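You operate a simulated robot arm through the tools that you are given. There is no shell and no other tool. Be economical: measure what you need, move in short steps, check, and stop when the job is done.

You run a simulated two-armed robot. Do the job below in one go: nothing can be reset, and whatever is moved stays where it is left.

Task
Polish the slip ring's contact track and stand the medium carbon block on it.
Fine: yellow test dial off first; use the orange pad and put it back. Set down upright: orange pad, what you pick out. What is to be rubbed or washed off counts as gone when no trace of it is left.

It is judged by the outcome, as a careful person would: the job done as asked, and still so three seconds after it is handed in. It fails if anything else is knocked over, pushed out of place, dropped, spilled or broken.

Robot
Two 7-joint arms with two-finger parallel grippers on one trunk, on a base that drives. Base frame: it is fixed to the floor where the robot stands at the start and does not move with it; the origin is under the middle of the robot, x ahead of it, y to its left, z up. Lengths are in m, angles in degrees, forces in N, time in s.
The left shoulder is at the start at [0.05, 0.187, 1.135], the right one opposite. With the tool pointing down near the work surface each hand reaches from about 0.1 to 0.66 m from the robot's upright axis, wherever it stands, measured 20 degrees to its own side. Places, roughly: contact track [0.7, -1, 1.1]; yellow test dial [0.5, 0.1, 0.9]. Payload 3.43 kg a hand.
Tool frame (each hand has its own): the origin (TCP) lies between the finger pads and is the grasp point; the fingertips stand 0.03 m ahead of it; z points along the fingers, y is the line along which they close. Largest opening 0.094 m; finger width 0.028, thickness 0.01; the body of the gripper, 0.05 by 0.096 m, starts 0.055 m behind the TCP.
Orientation is that of the tool frame in the base frame, as [roll, pitch, yaw] about the fixed x, y, z axes, in that order (R = Rz(yaw) Ry(pitch) Rx(roll)). With the fingers straight down and closing along the base's y, the tool's x points along the base's -x, its y along +y and its z along -z.

Tools
- The arms move only by the tool drive_tool. It takes "left_moves", "right_moves" or both (then of equal length, played together; a hand with none holds still); each is a list of rows, each a list of 7 numbers: the shift along the tool's x, y, z in units of 500 mm (1.0 is 500 mm), then the turn, a rotation vector about the tool's x, y, z in units of 60 degrees (1.0 is 60 degrees), then the opening, from 0 (shut) to 1 (fully open). In form: [[tx, ty, tz, wx, wy, wz, hand], ...]. A call has 1 to 12 rows; each row is the pose to reach, as a shift and turn from the pose commanded when the call began, along the tool's axes at that moment. A call with a number of a shift or a turn outside -1 to 1 is refused whole. A row lasts 0.2 s, in which the tool goes at most 0.05 m and 8.6 degrees; a call with a longer step from one row to the next is refused whole, and so is a gripper value outside its range. A pose out of reach is approached as far as the arm can. The call stops where the force on the tool passes 40 N (or 10 N more than at its start, if that is more) or the arm is blocked; 0.2 s more then pass. Each finger travels about 0.153 m/s and halts on what it meets, pressing with about 39 N; the grip force reading is that of the motor and also rises with nothing between the fingers. The clock runs only during rows and for 0.2 s after the last one: add rows that repeat a pose to give the fingers time. The reply holds the time, the measured pose of the TCP, the force on the tool along the base axes, the opening and the grip force, in the units named above and with some noise, with the torque about the TCP (base axes, N m) and any sound that the robot's microphone picked up.
- Cameras (640 x 400 px; columns grow to the right, rows downward): "scene" is now at [0.1433, -0.0399, 1.3153]; the picture's right is [-0.41, -0.91, 0.00], its down [-0.34, 0.15, -0.93] and it looks along [0.84, -0.38, -0.38] (base axes); focal length 220 px, centre (320, 200). "left" rides on the left gripper at [0.076, -0.014, -0.103] in its tool frame; the picture's right is [0.18, 0.98, 0.00], its down [-0.75, 0.14, -0.64] and it looks along [-0.63, 0.12, 0.77] (tool axes); focal length 243 px, centre (320, 200). "right" rides on the right gripper at [0.076, 0.014, -0.103] in its tool frame; the picture's right is [-0.18, 0.98, 0.00], its down [-0.75, -0.14, -0.64] and it looks along [-0.63, -0.12, 0.77] (tool axes); focal length 243 px, centre (320, 200). There is no depth. A picture from a camera that has moved, and an enlarged one, comes with that camera's place and axes in the base frame and with its lens.
- get_image(camera): a new picture of that camera. No time passes.
- raise_lower(by): slides the trunk up (or, below 0, down) by that many m; the arms and the scene camera ride with it, the base frame stays. It gives what a move gives, with no picture.
- base_move(legs): drives the robot by 1 to 6 legs, each [ahead, left, turn to the left] in m, m and degrees, along the robot's own axes; the way and the turn of a leg run together, so that a leg with both is an arc; at most 1.5 m and 180 degrees a leg. The arms and the cameras ride along, it lands a little off, and it stops where it bumps. It gives what a move gives.
- head_to(pan, tilt): turns the head with the scene camera to pan (to the left, within 80 degrees either way) and tilt (down, from -29 to 69), counted from straight ahead of the robot. It gives what a move gives.
- inspect(camera, box): a new picture of the part [left, top, right, bottom] of that camera's present view, enlarged. No time passes.
- job_done(): hands the job in; it is judged then, once.

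Work in short steps. Places have to be worked out from the pictures, the camera data and where the tool is seen: move nearer, look again, correct. Check each grasp and each placing, and mend what went wrong. You have 120 turns and 92 pictures in all, those below and enlarged ones among them. Open the grippers and draw the arms clear of the work before you hand the job in, unless the task says otherwise; then end with one line.

The tools are called after "Emit:" by a JSON object that holds its "op" and its "data". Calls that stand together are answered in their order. drive_tool: Moves the arms, as the interface text tells. Its arguments: {"type":"object","properties":{"left_moves":{"type":"array","items":{"type":"array","items":{"type":"number"}}},"right_moves":{"type":"array","items":{"type":"array","items":{"type":"number"}}}},"required":[]} The other tools are called the same way: raise_lower (by) slides the trunk up or down; base_move (legs) drives the base; head_to (pan, tilt) turns the head that bears the scene camera; get_image (camera) takes a picture; inspect (camera, box) takes an enlarged picture of a part of a camera's view; job_done () hands the job in.

At the start:

```text
t: 0.0
left_position: [0.3387, -0.0565, 1.2109]
left_tool_rot: [179.9, 0.0, -179.9]
left_contact_force: [0.5, 0.5, 0.1]
left_wrist_torque: [0.0, -0.03, 0.0]
left_grip_width: 0.094
left_grasp_force: 0.0
right_position: [0.2656, -0.3825, 1.2051]
right_tool_rot: [180.0, 0.0, 180.0]
right_contact_force: [0.2, 0.3, -0.2]
right_wrist_torque: [0.04, 0.01, 0.03]
right_grip_width: 0.0942
right_grasp_force: 0.0
trunk travel left (down, up): [-0.35, 0.082]
robot x, y, heading: [0.0013, -0.0014, 0.1]
head pan, tilt: [-24.2, 22.1]
```

scene: 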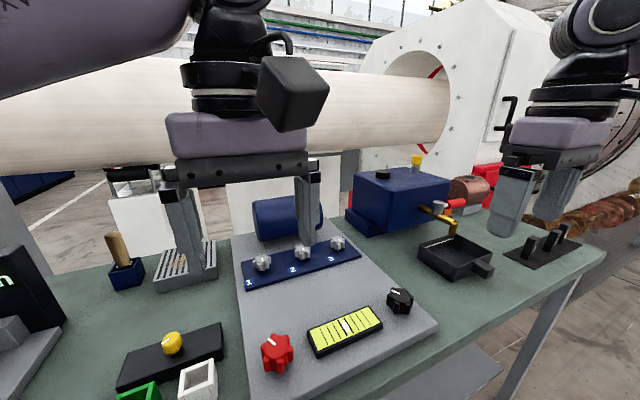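
right: 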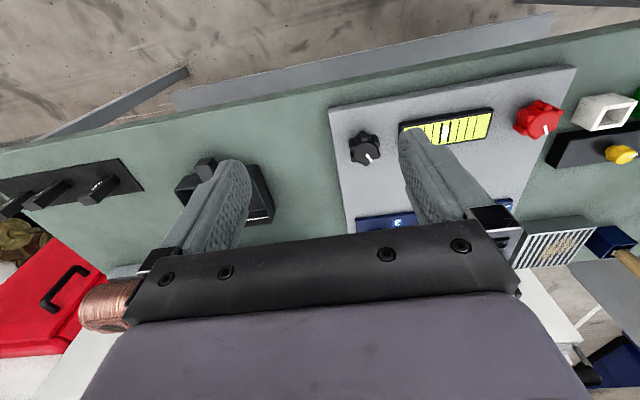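
left: 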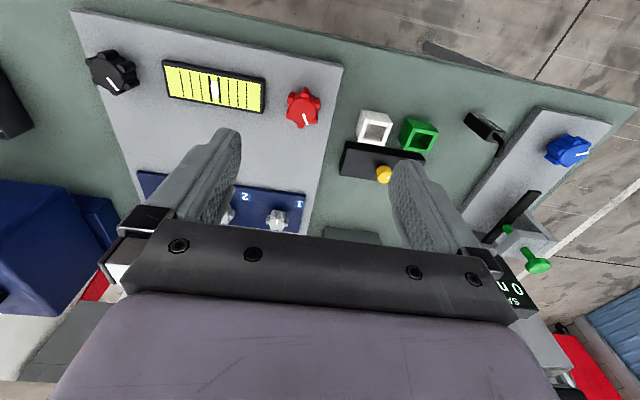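

I see a bench with several dials; the slip ring must be off to the right. I look around with the head first.

Emit:
{"op": "head_to", "data": {"pan": -65, "tilt": 20}}

Emit:
{"op": "get_image", "data": {"camera": "scene"}}

Emit:
{"op": "head_to", "data": {"pan": 15, "tilt": 35}}

Emit:
{"op": "get_image", "data": {"camera": "scene"}}

```text
t: 1.1
left_position: [0.3377, -0.0568, 1.2108]
left_tool_rot: [-180.0, 0.0, -179.9]
left_contact_force: [0.0, -0.2, 0.1]
left_wrist_torque: [0.02, 0.0, -0.01]
left_grip_width: 0.094
left_grasp_force: 0.1
right_position: [0.2656, -0.3839, 1.2058]
right_tool_rot: [-180.0, -0.1, -180.0]
right_contact_force: [0.3, 1.2, 0.2]
right_wrist_torque: [0.04, 0.01, -0.01]
right_grip_width: 0.0939
right_grasp_force: 0.0
trunk travel left (down, up): [-0.35, 0.082]
robot x, y, heading: [0.0017, -0.0041, 0.1]
head pan, tilt: [-65.0, 20.0]
```

```text
88 pictures are left
camera scene: at [0.0981, -0.0863, 1.3188], right [-0.91, -0.42, 0.0], down [-0.14, 0.31, -0.94], along [0.4, -0.85, -0.34], focal length 220 px, centre (320, 200)
```

scene: 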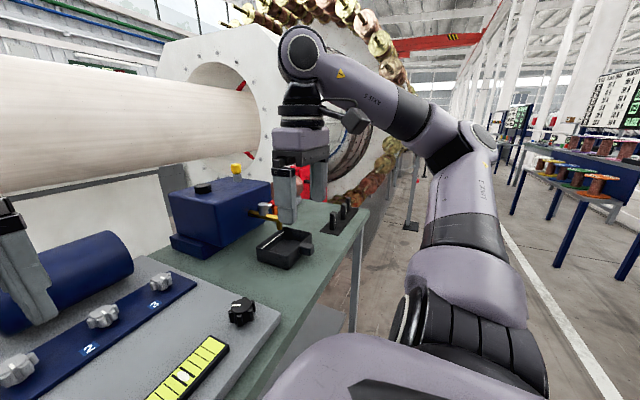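

```text
t: 2.6
left_position: [0.3361, -0.0567, 1.2117]
left_tool_rot: [-179.9, 0.0, -180.0]
left_contact_force: [-0.5, 0.0, -0.1]
left_wrist_torque: [-0.02, 0.04, 0.01]
left_grip_width: 0.0941
left_grasp_force: 0.0
right_position: [0.2652, -0.3833, 1.2052]
right_tool_rot: [-180.0, -0.1, -180.0]
right_contact_force: [-0.2, 0.4, -0.3]
right_wrist_torque: [-0.01, 0.03, 0.02]
right_grip_width: 0.0941
right_grasp_force: 0.0
trunk travel left (down, up): [-0.35, 0.082]
robot x, y, heading: [-0.0002, -0.0002, 0.0]
head pan, tilt: [15.0, 35.0]
```

```text
87 pictures are left
camera scene: at [0.1438, 0.0208, 1.2949], right [0.26, -0.97, 0.0], down [-0.55, -0.15, -0.82], along [0.79, 0.21, -0.57], focal length 220 px, centre (320, 200)
```

scene: 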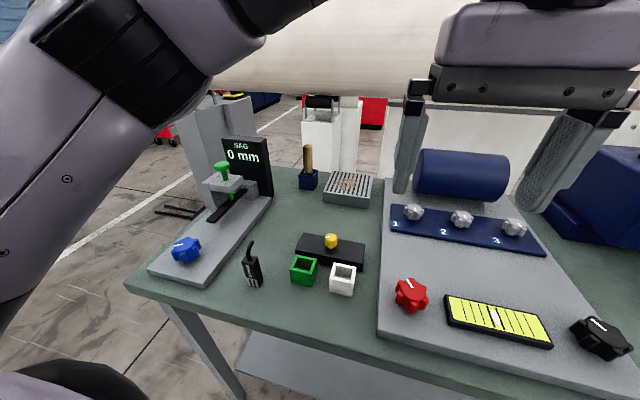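

The yellow dial sits on the black box; I zoom in on it and on the red/slip ring area.

Emit:
{"op": "inspect", "data": {"camera": "scene", "box": [280, 210, 380, 300]}}

Emit:
{"op": "inspect", "data": {"camera": "left", "box": [320, 90, 480, 200]}}

Emit:
{"op": "head_to", "data": {"pan": -45, "tilt": 20}}

Emit:
{"op": "inspect", "data": {"camera": "scene", "box": [220, 100, 480, 300]}}

```text
4.44 times, centred on (330, 255) of scene
camera zoom: at [0.1438, 0.0208, 1.2949], right [0.26, -0.97, 0.0], down [-0.55, -0.15, -0.82], along [0.79, 0.21, -0.57], focal length 976 px, centre (276, -44)
```

zoom: 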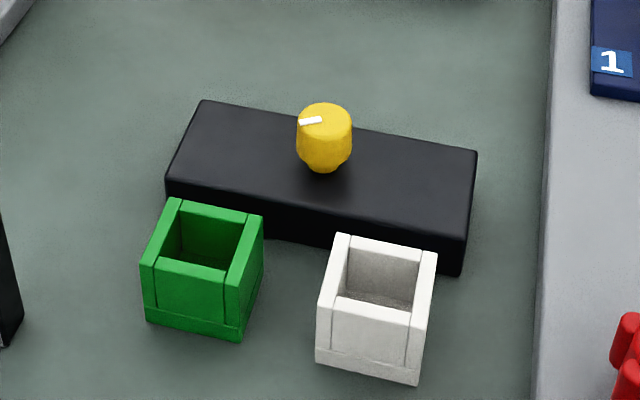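

```text
3.64 times, centred on (400, 145) of left
camera zoom: at [0.2602, -0.0719, 1.3129], right [-0.18, 0.98, 0.0], down [0.75, 0.14, 0.64], along [0.63, 0.12, -0.77], focal length 882 px, centre (29, 400)
```

zoom: 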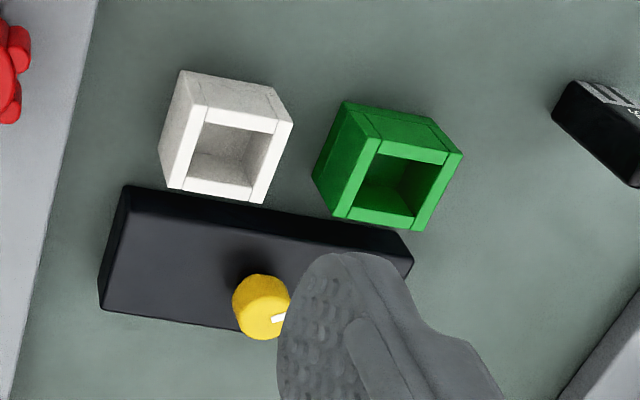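

```text
t: 3.9
left_position: [0.336, -0.0572, 1.2104]
left_tool_rot: [-180.0, 0.0, 179.9]
left_contact_force: [0.1, -0.3, 0.4]
left_wrist_torque: [0.01, 0.0, 0.0]
left_grip_width: 0.0938
left_grasp_force: 0.1
right_position: [0.2657, -0.3832, 1.2058]
right_tool_rot: [-180.0, 0.1, 179.9]
right_contact_force: [-0.1, -0.2, 0.2]
right_wrist_torque: [0.01, 0.0, 0.04]
right_grip_width: 0.0943
right_grasp_force: 0.1
trunk travel left (down, up): [-0.35, 0.082]
robot x, y, heading: [-0.0016, 0.0005, -0.2]
head pan, tilt: [-45.0, 20.0]
```

```text
2.00 times, centred on (350, 200) of scene
camera zoom: at [0.1246, -0.0677, 1.3188], right [-0.71, -0.71, 0.0], down [-0.24, 0.24, -0.94], along [0.66, -0.66, -0.34], focal length 439 px, centre (260, 200)
```

zoom: 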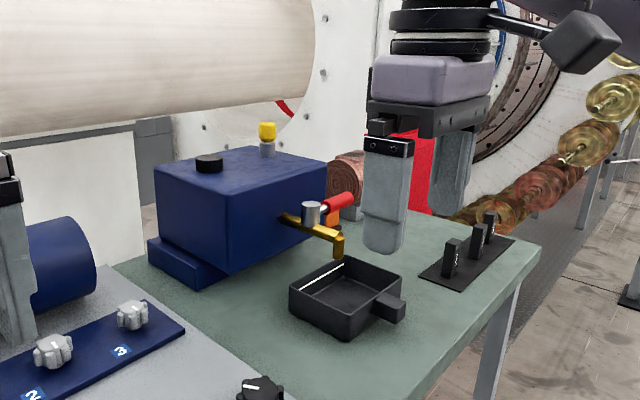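

The black panel carries the yellow knob with a white pointer, and three blocks stand on a tray at the right near [0.40,-0.87]. I bring the left hand over the dial at a height for a closer look.

Emit:
{"op": "drive_tool", "data": {"left_moves": [[-0.046, 0.057, 0.03, 0, 0, 0, 1], [-0.092, 0.113, 0.06, 0, 0, 0, 1], [-0.138, 0.17, 0.09, 0, 0, 0, 1], [-0.184, 0.226, 0.12, 0, 0, 0, 1], [-0.228, 0.282, 0.17, 0, 0, 0, 1]]}}

Emit:
{"op": "get_image", "data": {"camera": "left"}}

```text
t: 5.1
left_position: [0.4522, 0.0848, 1.1269]
left_tool_rot: [180.0, 0.0, 180.0]
left_contact_force: [0.4, -0.5, 0.4]
left_wrist_torque: [-0.02, -0.02, 0.0]
left_grip_width: 0.0944
left_grasp_force: 0.0
right_position: [0.2663, -0.3826, 1.2064]
right_tool_rot: [-179.9, -0.1, -180.0]
right_contact_force: [0.6, -0.2, 0.8]
right_wrist_torque: [-0.05, -0.03, -0.04]
right_grip_width: 0.0941
right_grasp_force: 0.0
trunk travel left (down, up): [-0.35, 0.082]
robot x, y, heading: [0.0007, -0.0009, 0.2]
head pan, tilt: [-45.0, 20.0]
```

```text
83 pictures are left
camera left: at [0.3751, 0.0688, 1.2279], right [-0.18, 0.98, 0.0], down [0.75, 0.14, 0.64], along [0.63, 0.12, -0.77], focal length 243 px, centre (320, 200)
```

left: 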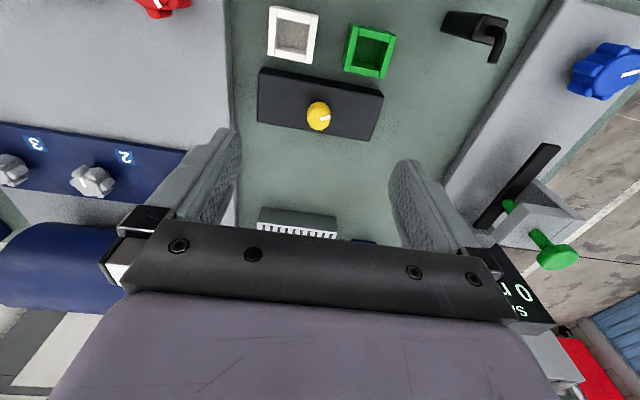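

Dial is near [0.475, 0.087]. I zoom on it for markings.

Emit:
{"op": "inspect", "data": {"camera": "left", "box": [250, 60, 390, 150]}}

Emit:
{"op": "head_to", "data": {"pan": 15, "tilt": 35}}

Emit:
{"op": "inspect", "data": {"camera": "scene", "box": [290, 220, 370, 275]}}

```text
4.44 times, centred on (320, 105) of left
camera zoom: at [0.3751, 0.0688, 1.2279], right [-0.18, 0.98, 0.0], down [0.75, 0.14, 0.64], along [0.63, 0.12, -0.77], focal length 1078 px, centre (320, 622)
```

zoom: 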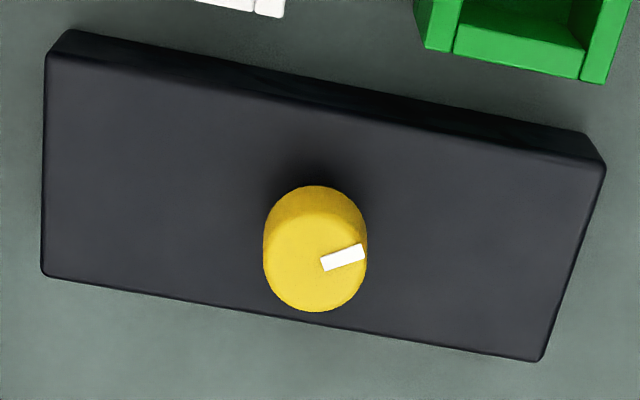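

```text
t: 6.4
left_position: [0.4498, 0.0824, 1.1259]
left_tool_rot: [180.0, 0.0, -179.9]
left_contact_force: [-0.5, 0.3, -0.3]
left_wrist_torque: [-0.01, 0.03, 0.01]
left_grip_width: 0.094
left_grasp_force: 0.0
right_position: [0.2644, -0.3836, 1.2064]
right_tool_rot: [179.9, 0.0, -179.9]
right_contact_force: [0.1, -0.5, 0.1]
right_wrist_torque: [-0.01, 0.0, 0.02]
right_grip_width: 0.094
right_grasp_force: 0.1
trunk travel left (down, up): [-0.35, 0.082]
robot x, y, heading: [-0.0008, -0.0028, 0.1]
head pan, tilt: [15.0, 35.0]
```

```text
7.27 times, centred on (330, 248) of scene
camera zoom: at [0.1438, 0.0208, 1.2949], right [0.26, -0.97, 0.0], down [-0.55, -0.15, -0.82], along [0.79, 0.21, -0.57], focal length 1598 px, centre (247, -146)
```

zoom: 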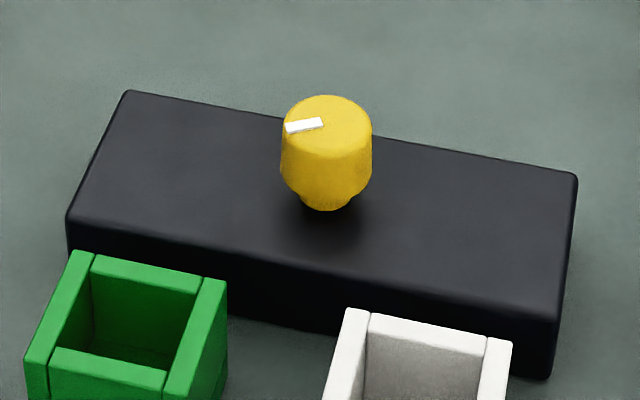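

No scale marks on the panel. Before turning, I check the slip ring and blocks zoomed, for state hints (e.g. spinning or lamp).

Emit:
{"op": "head_to", "data": {"pan": -45, "tilt": 20}}

Emit:
{"op": "inspect", "data": {"camera": "scene", "box": [330, 150, 480, 250]}}

```text
t: 7.7
left_position: [0.4523, 0.0828, 1.1266]
left_tool_rot: [-180.0, 0.0, 180.0]
left_contact_force: [0.5, -0.4, 0.4]
left_wrist_torque: [0.01, 0.0, -0.02]
left_grip_width: 0.0942
left_grasp_force: 0.1
right_position: [0.2653, -0.3817, 1.2063]
right_tool_rot: [180.0, 0.0, -179.9]
right_contact_force: [-0.9, 0.4, -0.7]
right_wrist_torque: [-0.01, -0.01, 0.04]
right_grip_width: 0.094
right_grasp_force: 0.1
trunk travel left (down, up): [-0.35, 0.082]
robot x, y, heading: [0.0007, -0.003, -0.0]
head pan, tilt: [-45.0, 20.0]
```

```text
4.00 times, centred on (405, 200) of scene
camera zoom: at [0.1246, -0.0677, 1.3188], right [-0.71, -0.71, 0.0], down [-0.24, 0.24, -0.94], along [0.66, -0.66, -0.34], focal length 879 px, centre (-20, 200)
```

zoom: 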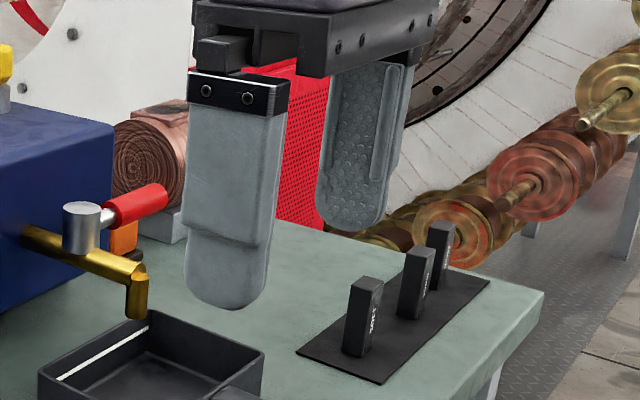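

The slip ring (copper roll), orange pad near the tap, and three labelled blocks are visible. Now I lower the left hand over the yellow dial, partly, and check alignment.

Emit:
{"op": "drive_tool", "data": {"left_moves": [[-0.02, 0.003, 0.08, 0, 0, 0, 1], [-0.045, 0.006, 0.16, 0, 0, 0, 1], [-0.053, 0.008, 0.23, 0, 0, 0, 1]]}}

Emit:
{"op": "get_image", "data": {"camera": "left"}}

```text
t: 8.5
left_position: [0.4774, 0.0892, 1.0097]
left_tool_rot: [180.0, 0.1, -180.0]
left_contact_force: [-0.2, 0.6, 1.0]
left_wrist_torque: [-0.01, 0.0, -0.01]
left_grip_width: 0.0942
left_grasp_force: 0.1
right_position: [0.266, -0.3824, 1.2066]
right_tool_rot: [179.9, 0.0, 180.0]
right_contact_force: [-0.2, 0.0, 0.1]
right_wrist_torque: [-0.01, 0.01, -0.03]
right_grip_width: 0.094
right_grasp_force: 0.0
trunk travel left (down, up): [-0.35, 0.082]
robot x, y, heading: [0.0003, 0.0014, -0.1]
head pan, tilt: [-45.0, 20.0]
```

```text
79 pictures are left
camera left: at [0.4009, 0.073, 1.1124], right [-0.18, 0.98, 0.0], down [0.75, 0.14, 0.64], along [0.63, 0.12, -0.77], focal length 243 px, centre (320, 200)
```

left: 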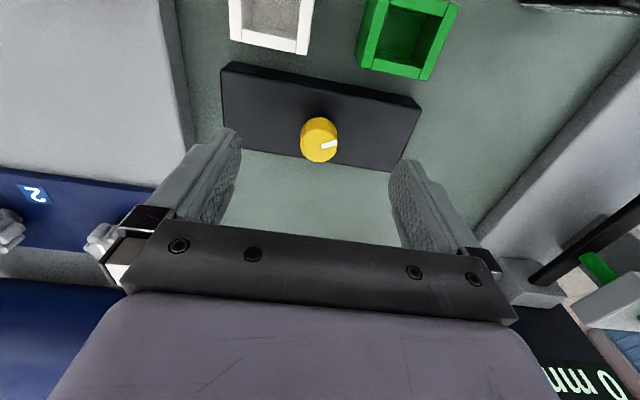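

Dial at about [0.480, 0.088], top z≈0.955. I descend to TCP z≈0.966 and close gently.

Emit:
{"op": "drive_tool", "data": {"left_moves": [[-0.004, 0.0, 0.05, 0, 0, 0, 1], [-0.004, 0.0, 0.086, 0, 0, 0, 1], [-0.004, 0.0, 0.086, 0, 0, 0, 0.5], [-0.004, 0.0, 0.086, 0, 0, 0, 0.2], [-0.004, 0.0, 0.086, 0, 0, 0, 0.2]]}}

Emit:
{"op": "get_image", "data": {"camera": "left"}}

```text
t: 9.7
left_position: [0.4786, 0.0877, 0.9676]
left_tool_rot: [-180.0, 0.0, 179.9]
left_contact_force: [-0.8, 0.9, -1.3]
left_wrist_torque: [0.1, -0.37, 0.07]
left_grip_width: 0.0273
left_grasp_force: 44.6
right_position: [0.2641, -0.3823, 1.206]
right_tool_rot: [180.0, 0.0, 180.0]
right_contact_force: [0.1, 0.2, -0.2]
right_wrist_torque: [-0.05, -0.02, -0.02]
right_grip_width: 0.0941
right_grasp_force: 0.1
trunk travel left (down, up): [-0.35, 0.082]
robot x, y, heading: [0.0023, 0.0002, -0.1]
head pan, tilt: [-45.0, 20.0]
```

```text
78 pictures are left
camera left: at [0.403, 0.0726, 1.0693], right [-0.18, 0.98, 0.0], down [0.75, 0.14, 0.64], along [0.63, 0.12, -0.77], focal length 243 px, centre (320, 200)
```

left: 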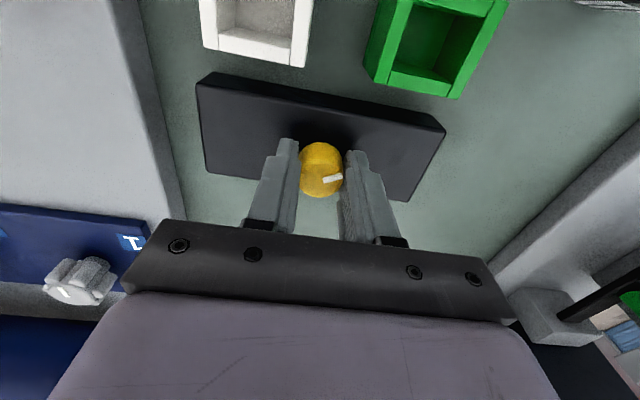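

Gripped. I turn it counter-clockwise (seen from above) in small steps, watching torque and sound.

Emit:
{"op": "drive_tool", "data": {"left_moves": [[0, 0, 0, 0, 0, -0.14, 0.2], [0, 0, 0, 0, 0, -0.28, 0.2], [0, 0, 0, 0, 0, -0.42, 0.2], [0, 0, 0, 0, 0, -0.56, 0.2], [0, 0, 0, 0, 0, -0.56, 0.2]]}}

Emit:
{"op": "get_image", "data": {"camera": "left"}}

```text
t: 10.9
left_position: [0.4808, 0.087, 0.9668]
left_tool_rot: [180.0, 0.0, -146.4]
left_contact_force: [0.7, -3.7, -8.2]
left_wrist_torque: [0.14, -0.61, 0.02]
left_grip_width: 0.0274
left_grasp_force: 44.7
right_position: [0.2664, -0.3832, 1.2052]
right_tool_rot: [-180.0, 0.0, 180.0]
right_contact_force: [0.1, 0.0, -0.3]
right_wrist_torque: [0.02, -0.02, -0.02]
right_grip_width: 0.0939
right_grasp_force: 0.0
trunk travel left (down, up): [-0.35, 0.082]
robot x, y, heading: [0.0014, 0.0017, -0.0]
head pan, tilt: [-45.0, 20.0]
```

```text
77 pictures are left
camera left: at [0.4239, 0.0323, 1.0693], right [-0.7, 0.72, 0.0], down [0.55, 0.54, 0.64], along [0.46, 0.45, -0.77], focal length 243 px, centre (320, 200)
```

left: 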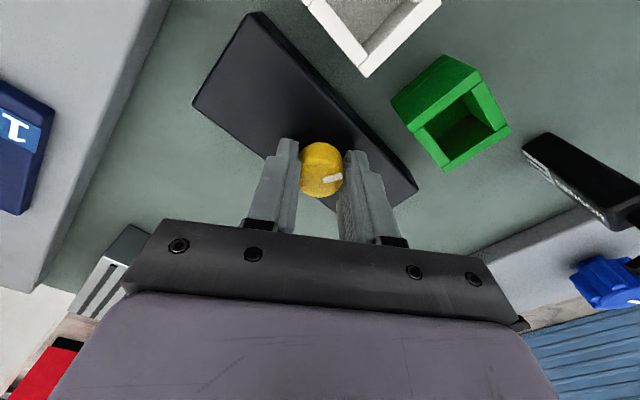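

It turned freely with the pointer; no stop yet. I continue counter-clockwise in search of an end stop.

Emit:
{"op": "drive_tool", "data": {"left_moves": [[0, 0, 0, 0, 0, -0.14, 0.2], [0, 0, 0, 0, 0, -0.28, 0.2], [0, 0, 0, 0, 0, -0.42, 0.2], [0, 0, 0, 0, 0, -0.56, 0.2], [0, 0, 0, 0, 0, -0.56, 0.2]]}}

Emit:
{"op": "get_image", "data": {"camera": "left"}}

```text
t: 12.1
left_position: [0.4806, 0.0874, 0.9667]
left_tool_rot: [180.0, 0.1, -112.9]
left_contact_force: [4.4, -6.0, -6.0]
left_wrist_torque: [-0.16, -0.06, -0.85]
left_grip_width: 0.0271
left_grasp_force: 45.2
right_position: [0.2671, -0.3843, 1.2052]
right_tool_rot: [-180.0, 0.0, 180.0]
right_contact_force: [0.6, -0.3, 0.2]
right_wrist_torque: [0.0, 0.02, -0.01]
right_grip_width: 0.094
right_grasp_force: 0.1
trunk travel left (down, up): [-0.35, 0.082]
robot x, y, heading: [0.0003, -0.0008, 0.1]
head pan, tilt: [-45.0, 20.0]
```

```text
76 pictures are left
camera left: at [0.4636, 0.0107, 1.0695], right [-0.98, 0.21, 0.0], down [0.16, 0.75, 0.64], along [0.13, 0.63, -0.77], focal length 243 px, centre (320, 200)
```

left: 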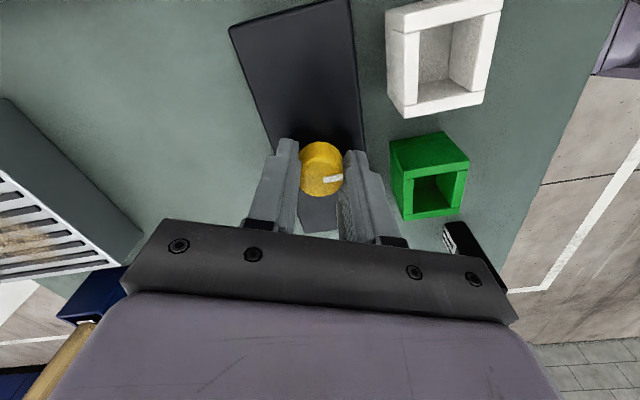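

Torque -0.85 N·m about z: an end stop, fully anticlockwise. I open, back off and look at the pointer.

Emit:
{"op": "drive_tool", "data": {"left_moves": [[0, 0, 0, 0, 0, 0, 0.35], [0, 0, 0, 0, 0, 0, 0.6], [0, 0, -0.06, 0, 0, 0, 0.8], [0, 0, -0.14, 0, 0, 0, 1], [0, 0, -0.24, 0, 0, 0.1, 1]]}}

Emit:
{"op": "get_image", "data": {"camera": "left"}}

```text
t: 13.3
left_position: [0.4791, 0.0875, 1.0879]
left_tool_rot: [179.9, 0.0, -118.8]
left_contact_force: [0.3, 0.0, -0.6]
left_wrist_torque: [0.03, 0.0, 0.01]
left_grip_width: 0.094
left_grasp_force: 0.0
right_position: [0.2649, -0.3834, 1.2063]
right_tool_rot: [179.9, 0.0, -180.0]
right_contact_force: [-0.5, -0.6, 0.0]
right_wrist_torque: [0.0, -0.04, -0.02]
right_grip_width: 0.0941
right_grasp_force: 0.1
trunk travel left (down, up): [-0.35, 0.082]
robot x, y, heading: [0.0024, -0.0011, -0.0]
head pan, tilt: [-45.0, 20.0]
```

```text
75 pictures are left
camera left: at [0.4537, 0.0132, 1.1903], right [-0.95, 0.31, 0.0], down [0.24, 0.73, 0.64], along [0.2, 0.61, -0.77], focal length 243 px, centre (320, 200)
```

left: 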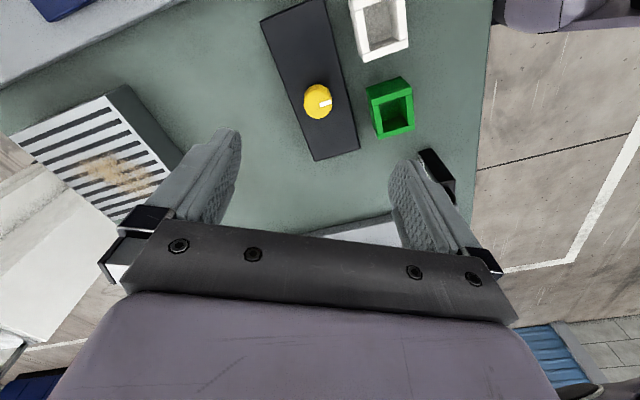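

The pointer now sits at the anticlockwise end (off). I return the left hand to its high home pose before driving right.

Emit:
{"op": "drive_tool", "data": {"left_moves": [[0.01, 0.02, -0.08, 0, 0, 0.125, 1], [0.02, 0.04, -0.16, 0, 0, 0.25, 1], [0.04, 0.06, -0.24, 0, 0, 0.375, 1], [0.08, 0.11, -0.24, 0, 0, 0.5, 1], [0.12, 0.16, -0.24, 0, 0, 0.625, 1], [0.16, 0.21, -0.24, 0, 0, 0.75, 1], [0.2, 0.26, -0.24, 0, 0, 0.875, 1], [0.245, 0.321, -0.24, 0, 0, 1.0, 1]]}}

Emit:
{"op": "head_to", "data": {"pan": -15, "tilt": 50}}

Emit:
{"op": "get_image", "data": {"camera": "scene"}}

```text
t: 15.1
left_position: [0.3008, 0.0626, 1.2062]
left_tool_rot: [-179.8, -0.3, -174.3]
left_contact_force: [6.1, 1.7, 1.0]
left_wrist_torque: [-0.25, 0.74, 0.07]
left_grip_width: 0.0942
left_grasp_force: 0.0
right_position: [0.265, -0.3822, 1.2059]
right_tool_rot: [-179.9, 0.1, -180.0]
right_contact_force: [0.5, -0.1, -0.1]
right_wrist_torque: [0.01, 0.01, 0.03]
right_grip_width: 0.0939
right_grasp_force: 0.0
trunk travel left (down, up): [-0.35, 0.082]
robot x, y, heading: [0.0006, -0.0017, -0.2]
head pan, tilt: [-45.0, 20.0]
stopped in row 8 (left hand): the force on the tool passed its limit (the readings are from after the stop); the commanded pose is now the measured one
```

```text
t: 16.0
left_position: [0.3065, 0.0688, 1.201]
left_tool_rot: [178.8, -0.1, -174.2]
left_contact_force: [63.0, 71.8, -85.5]
left_wrist_torque: [-5.66, -1.52, -5.31]
left_grip_width: 0.0942
left_grasp_force: 0.1
right_position: [0.2652, -0.3828, 1.2061]
right_tool_rot: [-179.9, 0.0, -180.0]
right_contact_force: [0.4, -0.6, 0.7]
right_wrist_torque: [-0.04, -0.01, -0.01]
right_grip_width: 0.094
right_grasp_force: 0.0
trunk travel left (down, up): [-0.35, 0.082]
robot x, y, heading: [-0.0041, -0.001, 0.1]
head pan, tilt: [-15.0, 50.0]
```

```text
74 pictures are left
camera scene: at [0.1288, -0.0542, 1.2933], right [-0.6, -0.8, 0.0], down [-0.47, 0.35, -0.81], along [0.65, -0.48, -0.59], focal length 220 px, centre (320, 200)
```

scene: 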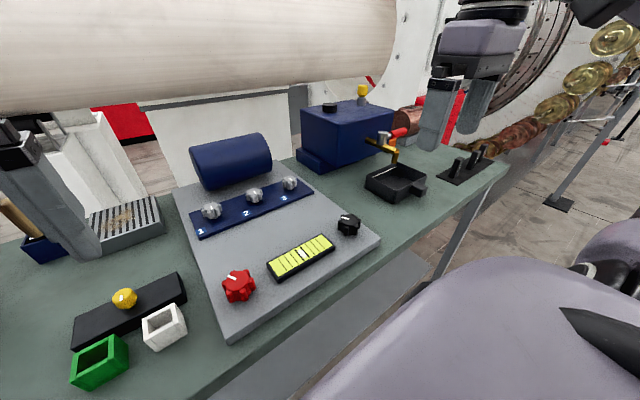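

The left hand bumped against the head as it came back (it is high and close). I move it away from the head, forward-left.

Emit:
{"op": "drive_tool", "data": {"left_moves": [[-0.06, 0.06, 0.0, 0, 0, 0, 1], [-0.1, 0.14, 0.02, 0, 0, 0.05, 1], [-0.1, 0.2, 0.02, 0, 0, 0.1, 1]]}}

Emit:
{"op": "get_image", "data": {"camera": "scene"}}

```text
t: 16.8
left_position: [0.3376, 0.1655, 1.1965]
left_tool_rot: [-179.8, -0.2, 179.4]
left_contact_force: [0.5, 0.1, 0.1]
left_wrist_torque: [-0.03, -0.03, 0.01]
left_grip_width: 0.0943
left_grasp_force: 0.1
right_position: [0.2649, -0.3827, 1.2061]
right_tool_rot: [-180.0, 0.0, 180.0]
right_contact_force: [-1.0, 0.4, -0.2]
right_wrist_torque: [0.01, -0.02, 0.01]
right_grip_width: 0.094
right_grasp_force: 0.1
trunk travel left (down, up): [-0.35, 0.082]
robot x, y, heading: [-0.004, -0.0007, -0.1]
head pan, tilt: [-15.0, 50.0]
```

```text
73 pictures are left
camera scene: at [0.1328, -0.0214, 1.2732], right [-0.26, -0.97, 0.0], down [-0.74, 0.2, -0.64], along [0.62, -0.17, -0.77], focal length 220 px, centre (320, 200)
```

scene: 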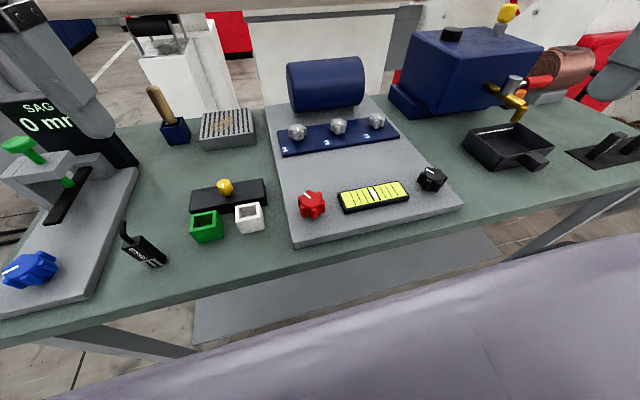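

Free again, nothing disturbed. I drive right 0.6 m along the bench.

Emit:
{"op": "base_move", "data": {"legs": [[0, -0.6, 0]]}}

Emit:
{"op": "head_to", "data": {"pan": -15, "tilt": 30}}

Emit:
{"op": "get_image", "data": {"camera": "scene"}}

Emit:
{"op": "get_image", "data": {"camera": "right"}}

```text
t: 20.2
left_position: [0.3369, -0.4352, 1.1966]
left_tool_rot: [-179.9, -0.3, 179.3]
left_contact_force: [-0.1, -0.2, 0.7]
left_wrist_torque: [0.02, 0.01, 0.01]
left_grip_width: 0.0942
left_grasp_force: 0.1
right_position: [0.2611, -0.9828, 1.2059]
right_tool_rot: [180.0, 0.0, 179.6]
right_contact_force: [-0.3, -1.9, -0.3]
right_wrist_torque: [0.02, 0.02, -0.02]
right_grip_width: 0.0941
right_grasp_force: 0.0
trunk travel left (down, up): [-0.35, 0.082]
robot x, y, heading: [0.0007, -0.6022, -0.4]
head pan, tilt: [-15.0, 50.0]
```

```text
t: 21.1
left_position: [0.3381, -0.4345, 1.1968]
left_tool_rot: [-179.9, -0.2, 179.3]
left_contact_force: [-0.3, 0.6, -1.2]
left_wrist_torque: [0.02, 0.03, -0.02]
left_grip_width: 0.0942
left_grasp_force: 0.0
right_position: [0.2617, -0.9825, 1.2059]
right_tool_rot: [-179.9, 0.1, 179.7]
right_contact_force: [-0.2, 0.0, -0.5]
right_wrist_torque: [-0.01, -0.02, 0.01]
right_grip_width: 0.0942
right_grasp_force: 0.2
trunk travel left (down, up): [-0.35, 0.082]
robot x, y, heading: [-0.0007, -0.598, -0.2]
head pan, tilt: [-15.0, 30.0]
```

```text
72 pictures are left
camera scene: at [0.1446, -0.6248, 1.3026], right [-0.26, -0.96, 0.0], down [-0.48, 0.13, -0.87], along [0.84, -0.23, -0.5], focal length 220 px, centre (320, 200)
```

scene: 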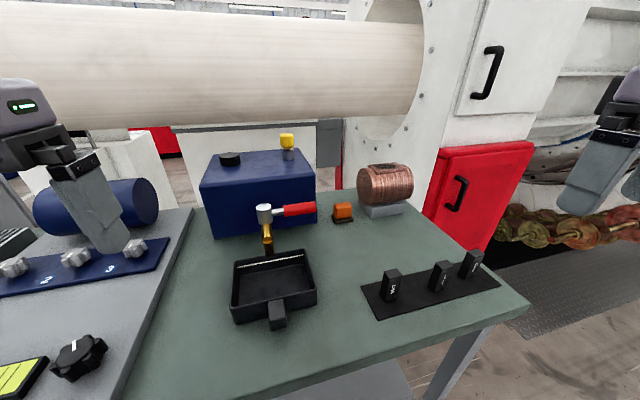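

```text
71 pictures are left
camera right: at [0.1859, -0.9677, 1.3089], right [0.19, 0.98, 0.0], down [0.75, -0.14, 0.64], along [0.63, -0.12, -0.77], focal length 243 px, centre (320, 200)
```

right: 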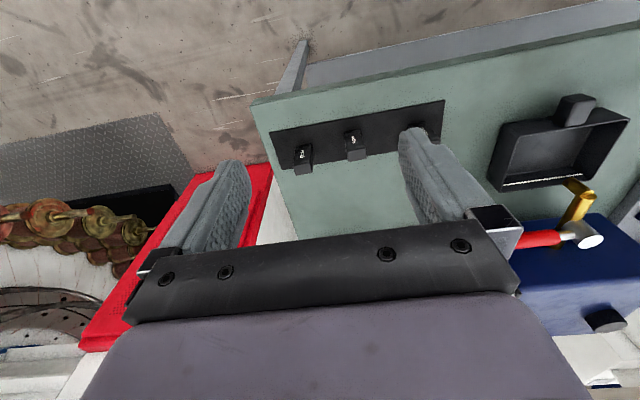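

Good view now. I zoom on the slip ring with the pad, and on the three blocks.

Emit:
{"op": "inspect", "data": {"camera": "scene", "box": [310, 145, 440, 235]}}

Emit:
{"op": "inspect", "data": {"camera": "scene", "box": [355, 235, 505, 325]}}

Emit:
{"op": "inspect", "data": {"camera": "right", "box": [265, 90, 455, 190]}}

```text
4.44 times, centred on (375, 190) of scene
camera zoom: at [0.1446, -0.6248, 1.3026], right [-0.26, -0.96, 0.0], down [-0.48, 0.13, -0.87], along [0.84, -0.23, -0.5], focal length 976 px, centre (76, 244)
```

zoom: 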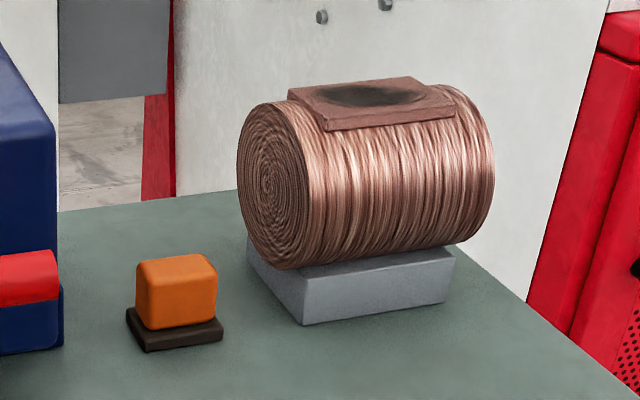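

```text
4.27 times, centred on (430, 280) of scene
camera zoom: at [0.1446, -0.6248, 1.3026], right [-0.26, -0.96, 0.0], down [-0.48, 0.13, -0.87], along [0.84, -0.23, -0.5], focal length 937 px, centre (-149, -141)
```

zoom: 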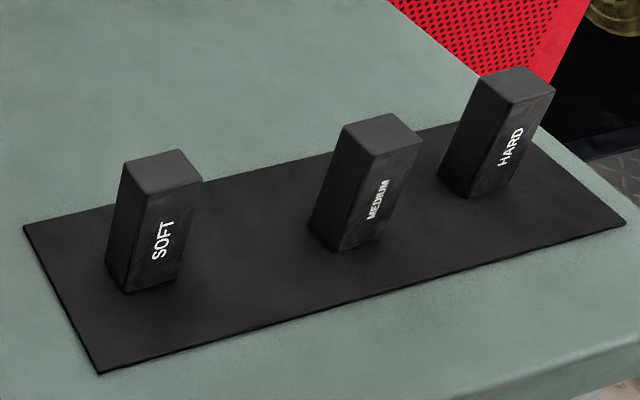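

```text
3.37 times, centred on (360, 140) of right
camera zoom: at [0.1859, -0.9677, 1.3089], right [0.19, 0.98, 0.0], down [0.75, -0.14, 0.64], along [0.63, -0.12, -0.77], focal length 817 px, centre (185, 402)
```

zoom: 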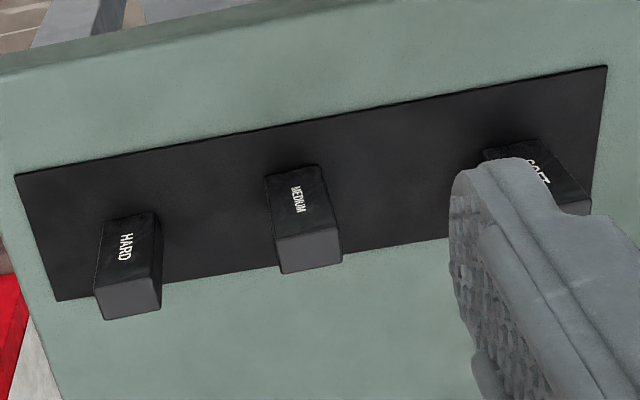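

MEDIUM is the middle block; the track is a copper saddle on top of the roll with a dark smudge; orange pad sits on a small holder at about [0.685,-0.845]. I drive further right 0.2 m and look down to judge clearance to the bench edge.

Emit:
{"op": "base_move", "data": {"legs": [[0, -0.22, 0]]}}

Emit:
{"op": "head_to", "data": {"pan": 0, "tilt": 65}}

Emit:
{"op": "get_image", "data": {"camera": "scene"}}

```text
t: 22.8
left_position: [0.3375, -0.6565, 1.1962]
left_tool_rot: [-179.9, -0.3, 179.3]
left_contact_force: [0.1, 0.9, -0.4]
left_wrist_torque: [0.02, 0.02, 0.01]
left_grip_width: 0.0942
left_grasp_force: 0.0
right_position: [0.261, -1.2054, 1.2054]
right_tool_rot: [180.0, 0.1, 179.7]
right_contact_force: [0.5, -0.1, 0.0]
right_wrist_torque: [0.0, -0.02, 0.01]
right_grip_width: 0.0938
right_grasp_force: 0.1
trunk travel left (down, up): [-0.35, 0.082]
robot x, y, heading: [-0.003, -0.8223, -0.4]
head pan, tilt: [-15.0, 30.0]
```

```text
t: 23.8
left_position: [0.3365, -0.6571, 1.1964]
left_tool_rot: [-179.9, -0.2, 179.3]
left_contact_force: [-0.1, -0.2, -0.5]
left_wrist_torque: [-0.01, -0.04, -0.01]
left_grip_width: 0.094
left_grasp_force: 0.0
right_position: [0.2612, -1.2044, 1.2068]
right_tool_rot: [180.0, -0.1, 179.7]
right_contact_force: [-0.7, -0.3, 0.1]
right_wrist_torque: [-0.08, -0.01, -0.01]
right_grip_width: 0.0941
right_grasp_force: 0.1
trunk travel left (down, up): [-0.35, 0.082]
robot x, y, heading: [0.0006, -0.8219, -0.3]
head pan, tilt: [0.0, 65.0]
```

```text
67 pictures are left
camera scene: at [0.1171, -0.8228, 1.2551], right [-0.01, -1.0, 0.0], down [-0.91, 0.0, -0.42], along [0.42, 0.0, -0.91], focal length 220 px, centre (320, 200)
```

scene: 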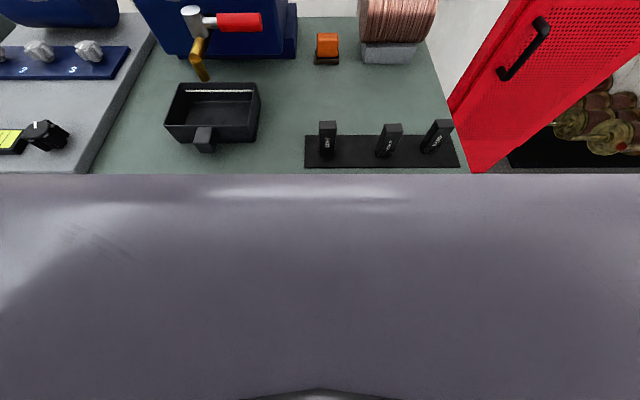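

I refine positions with a level-er view before approaching.

Emit:
{"op": "head_to", "data": {"pan": -12, "tilt": 32}}

Emit:
{"op": "get_image", "data": {"camera": "scene"}}

```text
t: 24.8
left_position: [0.3364, -0.6568, 1.1952]
left_tool_rot: [-179.7, -0.1, 179.2]
left_contact_force: [-0.5, 0.6, 0.0]
left_wrist_torque: [0.0, 0.01, 0.03]
left_grip_width: 0.094
left_grasp_force: 0.1
right_position: [0.2618, -1.2039, 1.206]
right_tool_rot: [180.0, 0.0, 179.7]
right_contact_force: [-0.3, 0.6, 0.0]
right_wrist_torque: [0.02, -0.02, -0.02]
right_grip_width: 0.0939
right_grasp_force: 0.1
trunk travel left (down, up): [-0.35, 0.082]
robot x, y, heading: [0.0003, -0.8191, -0.5]
head pan, tilt: [-12.0, 32.0]
```

```text
66 pictures are left
camera scene: at [0.1438, -0.8415, 1.2995], right [-0.21, -0.98, 0.0], down [-0.52, 0.11, -0.85], along [0.83, -0.18, -0.53], focal length 220 px, centre (320, 200)
```

scene: 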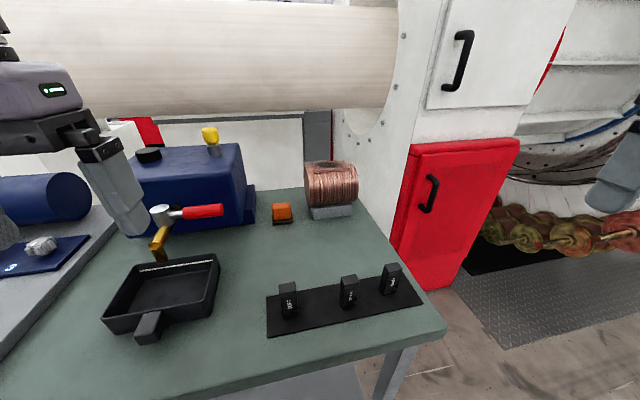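

Track at about [0.714,-0.994,1.05], pad [0.689,-0.842,0.925], MEDIUM [0.392,-0.951]. Reach needs ~0.1 m nearer; I creep ahead carefully.

Emit:
{"op": "base_move", "data": {"legs": [[0.05, 0, 0]]}}

```text
t: 25.7
left_position: [0.3869, -0.6564, 1.1958]
left_tool_rot: [-179.8, -0.2, 179.2]
left_contact_force: [0.9, -0.2, 0.8]
left_wrist_torque: [0.03, 0.03, 0.03]
left_grip_width: 0.0938
left_grasp_force: 0.0
right_position: [0.3126, -1.205, 1.206]
right_tool_rot: [180.0, -0.2, 179.7]
right_contact_force: [0.2, -0.4, 0.4]
right_wrist_torque: [-0.04, 0.04, 0.03]
right_grip_width: 0.0938
right_grasp_force: 0.1
trunk travel left (down, up): [-0.35, 0.082]
robot x, y, heading: [0.0466, -0.8221, -0.1]
head pan, tilt: [-12.0, 32.0]
```

No bump; a bit further.

Emit:
{"op": "base_move", "data": {"legs": [[0.05, 0, 0]]}}

Emit:
{"op": "head_to", "data": {"pan": 0, "tilt": 60}}

Emit:
{"op": "get_image", "data": {"camera": "scene"}}

```text
t: 26.5
left_position: [0.3948, -0.6561, 1.1961]
left_tool_rot: [-179.7, -0.1, 179.3]
left_contact_force: [0.2, -0.1, 0.2]
left_wrist_torque: [0.0, -0.01, 0.04]
left_grip_width: 0.0941
left_grasp_force: 0.0
right_position: [0.3191, -1.2049, 1.2059]
right_tool_rot: [180.0, 0.0, 179.8]
right_contact_force: [0.0, 0.2, 0.1]
right_wrist_torque: [-0.02, -0.03, 0.01]
right_grip_width: 0.0941
right_grasp_force: 0.0
trunk travel left (down, up): [-0.35, 0.082]
robot x, y, heading: [0.0574, -0.8229, -0.3]
head pan, tilt: [-12.0, 32.0]
stopped in leg 1: the robot was blocked; the commanded pose is now the measured one
```

```text
t: 27.4
left_position: [0.3951, -0.6574, 1.1971]
left_tool_rot: [-179.8, -0.1, 179.3]
left_contact_force: [0.1, -0.2, -0.5]
left_wrist_torque: [0.0, 0.02, -0.02]
left_grip_width: 0.0939
left_grasp_force: 0.1
right_position: [0.3204, -1.2064, 1.2069]
right_tool_rot: [-179.9, -0.1, 179.8]
right_contact_force: [0.2, -0.6, -1.0]
right_wrist_torque: [-0.01, -0.02, 0.01]
right_grip_width: 0.0939
right_grasp_force: 0.1
trunk travel left (down, up): [-0.35, 0.082]
robot x, y, heading: [0.055, -0.8229, -0.3]
head pan, tilt: [0.0, 60.0]
```

```text
65 pictures are left
camera scene: at [0.1819, -0.8232, 1.2607], right [-0.01, -1.0, 0.0], down [-0.87, 0.0, -0.5], along [0.5, 0.0, -0.87], focal length 220 px, centre (320, 200)
```

scene: 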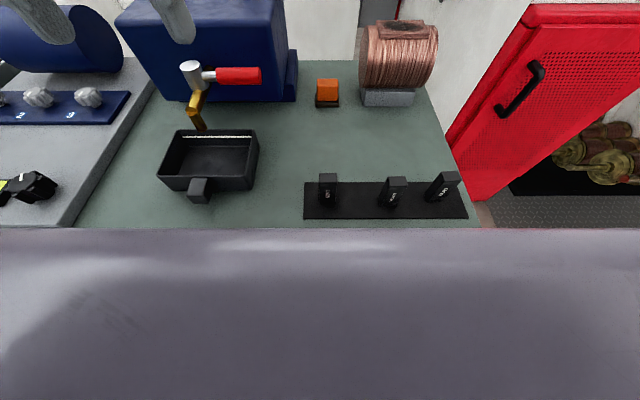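

Base is against the bench at x=0.057, slightly short of reach. Turning left ~30° brings the right shoulder nearer; I back off a touch and turn.

Emit:
{"op": "base_move", "data": {"legs": [[-0.03, 0, 0], [0, 0, 30]]}}

```text
t: 29.7
left_position: [0.2396, -0.5116, 1.1965]
left_tool_rot: [-179.8, -0.1, -151.1]
left_contact_force: [0.5, -0.8, 0.3]
left_wrist_torque: [-0.01, -0.01, -0.01]
left_grip_width: 0.0939
left_grasp_force: 0.1
right_position: [0.4445, -1.0245, 1.2058]
right_tool_rot: [180.0, 0.0, -150.6]
right_contact_force: [-0.1, 0.3, -0.1]
right_wrist_torque: [0.0, -0.03, 0.0]
right_grip_width: 0.0939
right_grasp_force: 0.1
trunk travel left (down, up): [-0.35, 0.082]
robot x, y, heading: [0.0291, -0.8176, 29.2]
head pan, tilt: [0.0, 60.0]
```

Shoulder is now well placed. I move the right hand to above the pad, squaring its yaw, and look.

Emit:
{"op": "drive_tool", "data": {"right_moves": [[-0.07, 0.01, 0.0, 0, 0, 0.07, 0.8], [-0.14, 0.025, 0.02, 0, 0, 0.14, 0.8], [-0.22, 0.04, 0.04, 0, 0, 0.21, 0.8], [-0.3, 0.055, 0.06, 0, 0, 0.28, 0.8], [-0.38, 0.07, 0.08, 0, 0, 0.35, 0.8], [-0.46, 0.085, 0.11, 0, 0, 0.42, 0.8], [-0.53, 0.1, 0.14, 0, 0, 0.49, 0.8]]}}

Emit:
{"op": "get_image", "data": {"camera": "right"}}

```text
t: 31.3
left_position: [0.2406, -0.5119, 1.1964]
left_tool_rot: [-179.7, -0.2, -151.3]
left_contact_force: [0.2, 0.3, -0.1]
left_wrist_torque: [-0.01, 0.01, 0.0]
left_grip_width: 0.0939
left_grasp_force: 0.1
right_position: [0.6514, -0.8517, 1.1361]
right_tool_rot: [180.0, 0.0, 179.7]
right_contact_force: [0.3, -1.0, 0.3]
right_wrist_torque: [-0.01, -0.01, -0.01]
right_grip_width: 0.0752
right_grasp_force: 0.0
trunk travel left (down, up): [-0.35, 0.082]
robot x, y, heading: [0.026, -0.82, 29.3]
head pan, tilt: [0.0, 60.0]
```

```text
64 pictures are left
camera right: at [0.5767, -0.8365, 1.2393], right [0.19, 0.98, 0.0], down [0.75, -0.14, 0.64], along [0.63, -0.12, -0.77], focal length 243 px, centre (320, 200)
```

right: 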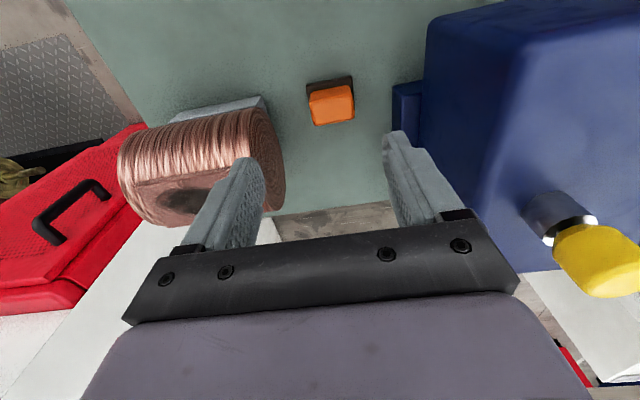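

Pad at about [0.685,-0.841], 5 cm wide; gaps on both sides are sufficient. I lower over it with 66 mm opening, stopping short to check.

Emit:
{"op": "drive_tool", "data": {"right_moves": [[-0.068, 0.02, 0.06, 0, 0, 0, 0.75], [-0.068, 0.02, 0.14, 0, 0, 0, 0.75], [-0.068, 0.02, 0.22, 0, 0, 0, 0.75], [-0.068, 0.02, 0.27, 0, 0, 0, 0.75]]}}

Emit:
{"op": "get_image", "data": {"camera": "right"}}

```text
t: 32.3
left_position: [0.2396, -0.5102, 1.1967]
left_tool_rot: [-179.7, -0.1, -151.2]
left_contact_force: [1.0, -0.1, 0.3]
left_wrist_torque: [0.01, -0.02, 0.01]
left_grip_width: 0.094
left_grasp_force: 0.0
right_position: [0.6857, -0.8406, 1.0032]
right_tool_rot: [179.9, -0.1, 179.8]
right_contact_force: [-1.0, -0.2, 0.0]
right_wrist_torque: [0.02, 0.04, -0.02]
right_grip_width: 0.0706
right_grasp_force: 0.1
trunk travel left (down, up): [-0.35, 0.082]
robot x, y, heading: [0.0233, -0.8211, 29.2]
head pan, tilt: [0.0, 60.0]
```

```text
63 pictures are left
camera right: at [0.6093, -0.8266, 1.1048], right [0.19, 0.98, 0.0], down [0.75, -0.14, 0.64], along [0.63, -0.12, -0.77], focal length 243 px, centre (320, 200)
```

right: 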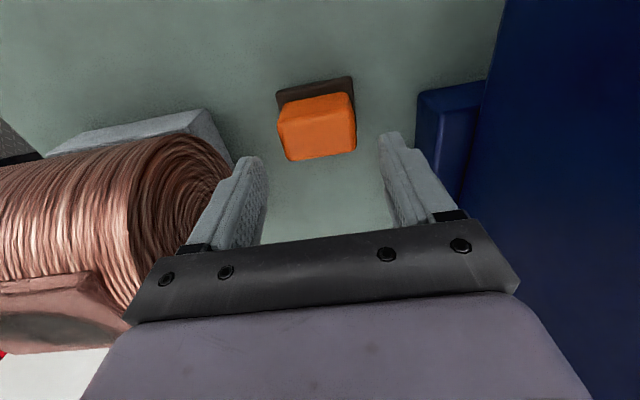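

Aligned. I descend to TCP z≈0.957 and close on the pad.

Emit:
{"op": "drive_tool", "data": {"right_moves": [[0, 0, 0.05, 0, 0, 0, 0.75], [0, 0, 0.092, 0, 0, 0, 0.75], [0, 0, 0.092, 0, 0, 0, 0.6], [0, 0, 0.092, 0, 0, 0, 0.42], [0, 0, 0.092, 0, 0, 0, 0.42]]}}

Emit:
{"op": "get_image", "data": {"camera": "right"}}

```text
t: 33.5
left_position: [0.2399, -0.5103, 1.1969]
left_tool_rot: [-179.7, -0.1, -151.2]
left_contact_force: [0.0, -0.1, 0.3]
left_wrist_torque: [-0.02, -0.03, 0.0]
left_grip_width: 0.094
left_grasp_force: 0.1
right_position: [0.6831, -0.8437, 0.9568]
right_tool_rot: [180.0, 0.1, 179.9]
right_contact_force: [0.6, 0.5, -0.4]
right_wrist_torque: [0.08, -0.03, -0.03]
right_grip_width: 0.0556
right_grasp_force: 39.0
right hand out of reach, approached as far as the arm can: row 2
trunk travel left (down, up): [-0.35, 0.082]
robot x, y, heading: [0.027, -0.8188, 29.1]
head pan, tilt: [0.0, 60.0]
```

```text
62 pictures are left
camera right: at [0.6066, -0.8284, 1.0592], right [0.19, 0.98, 0.0], down [0.75, -0.14, 0.64], along [0.63, -0.12, -0.77], focal length 243 px, centre (320, 200)
```

right: 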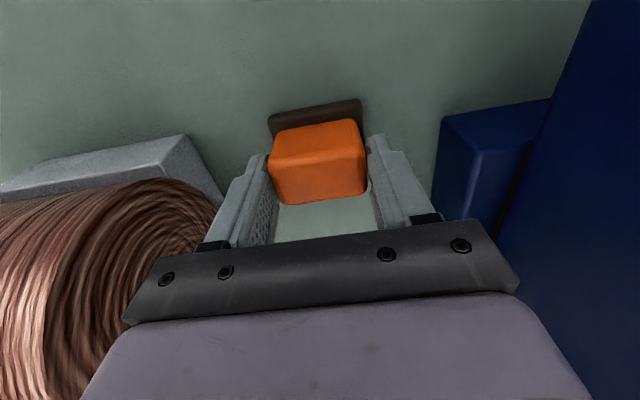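

Gripped at 55.6 mm. I lift it 5 cm and check whether the base stays.

Emit:
{"op": "drive_tool", "data": {"right_moves": [[0, 0, -0.04, 0, 0, 0, 0.42], [0, 0, -0.1, 0, 0, 0, 0.42]]}}

Emit:
{"op": "get_image", "data": {"camera": "right"}}

Emit:
{"op": "get_image", "data": {"camera": "scene"}}

```text
t: 34.1
left_position: [0.2407, -0.5123, 1.1968]
left_tool_rot: [-179.7, -0.1, -151.2]
left_contact_force: [0.9, 0.4, -0.6]
left_wrist_torque: [0.01, 0.01, 0.03]
left_grip_width: 0.0938
left_grasp_force: 0.2
right_position: [0.6852, -0.8412, 1.0051]
right_tool_rot: [-179.9, 0.0, 179.8]
right_contact_force: [0.1, 0.0, -1.4]
right_wrist_torque: [0.0, 0.02, -0.02]
right_grip_width: 0.0389
right_grasp_force: 0.1
trunk travel left (down, up): [-0.35, 0.082]
robot x, y, heading: [0.0234, -0.8224, 29.1]
head pan, tilt: [0.0, 60.0]
```

```text
61 pictures are left
camera right: at [0.6088, -0.8268, 1.109], right [0.19, 0.98, 0.0], down [0.75, -0.14, 0.64], along [0.63, -0.12, -0.77], focal length 243 px, centre (320, 200)
```

right: 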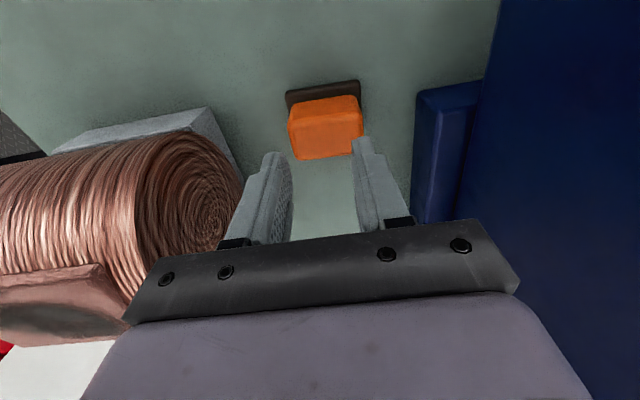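

```text
60 pictures are left
camera scene: at [0.1356, -0.7614, 1.2606], right [0.49, -0.87, 0.0], down [-0.76, -0.42, -0.5], along [0.44, 0.24, -0.87], focal length 220 px, centre (320, 200)
```

scene: 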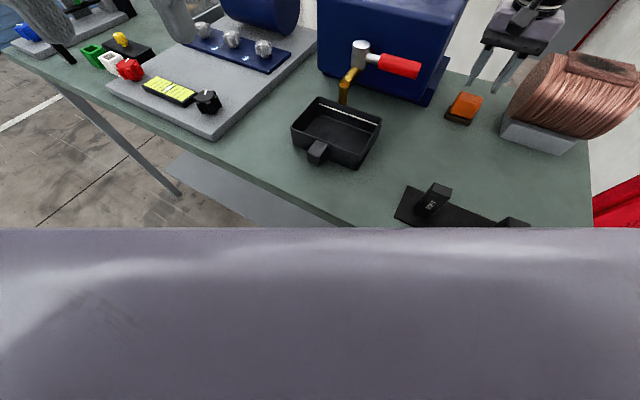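

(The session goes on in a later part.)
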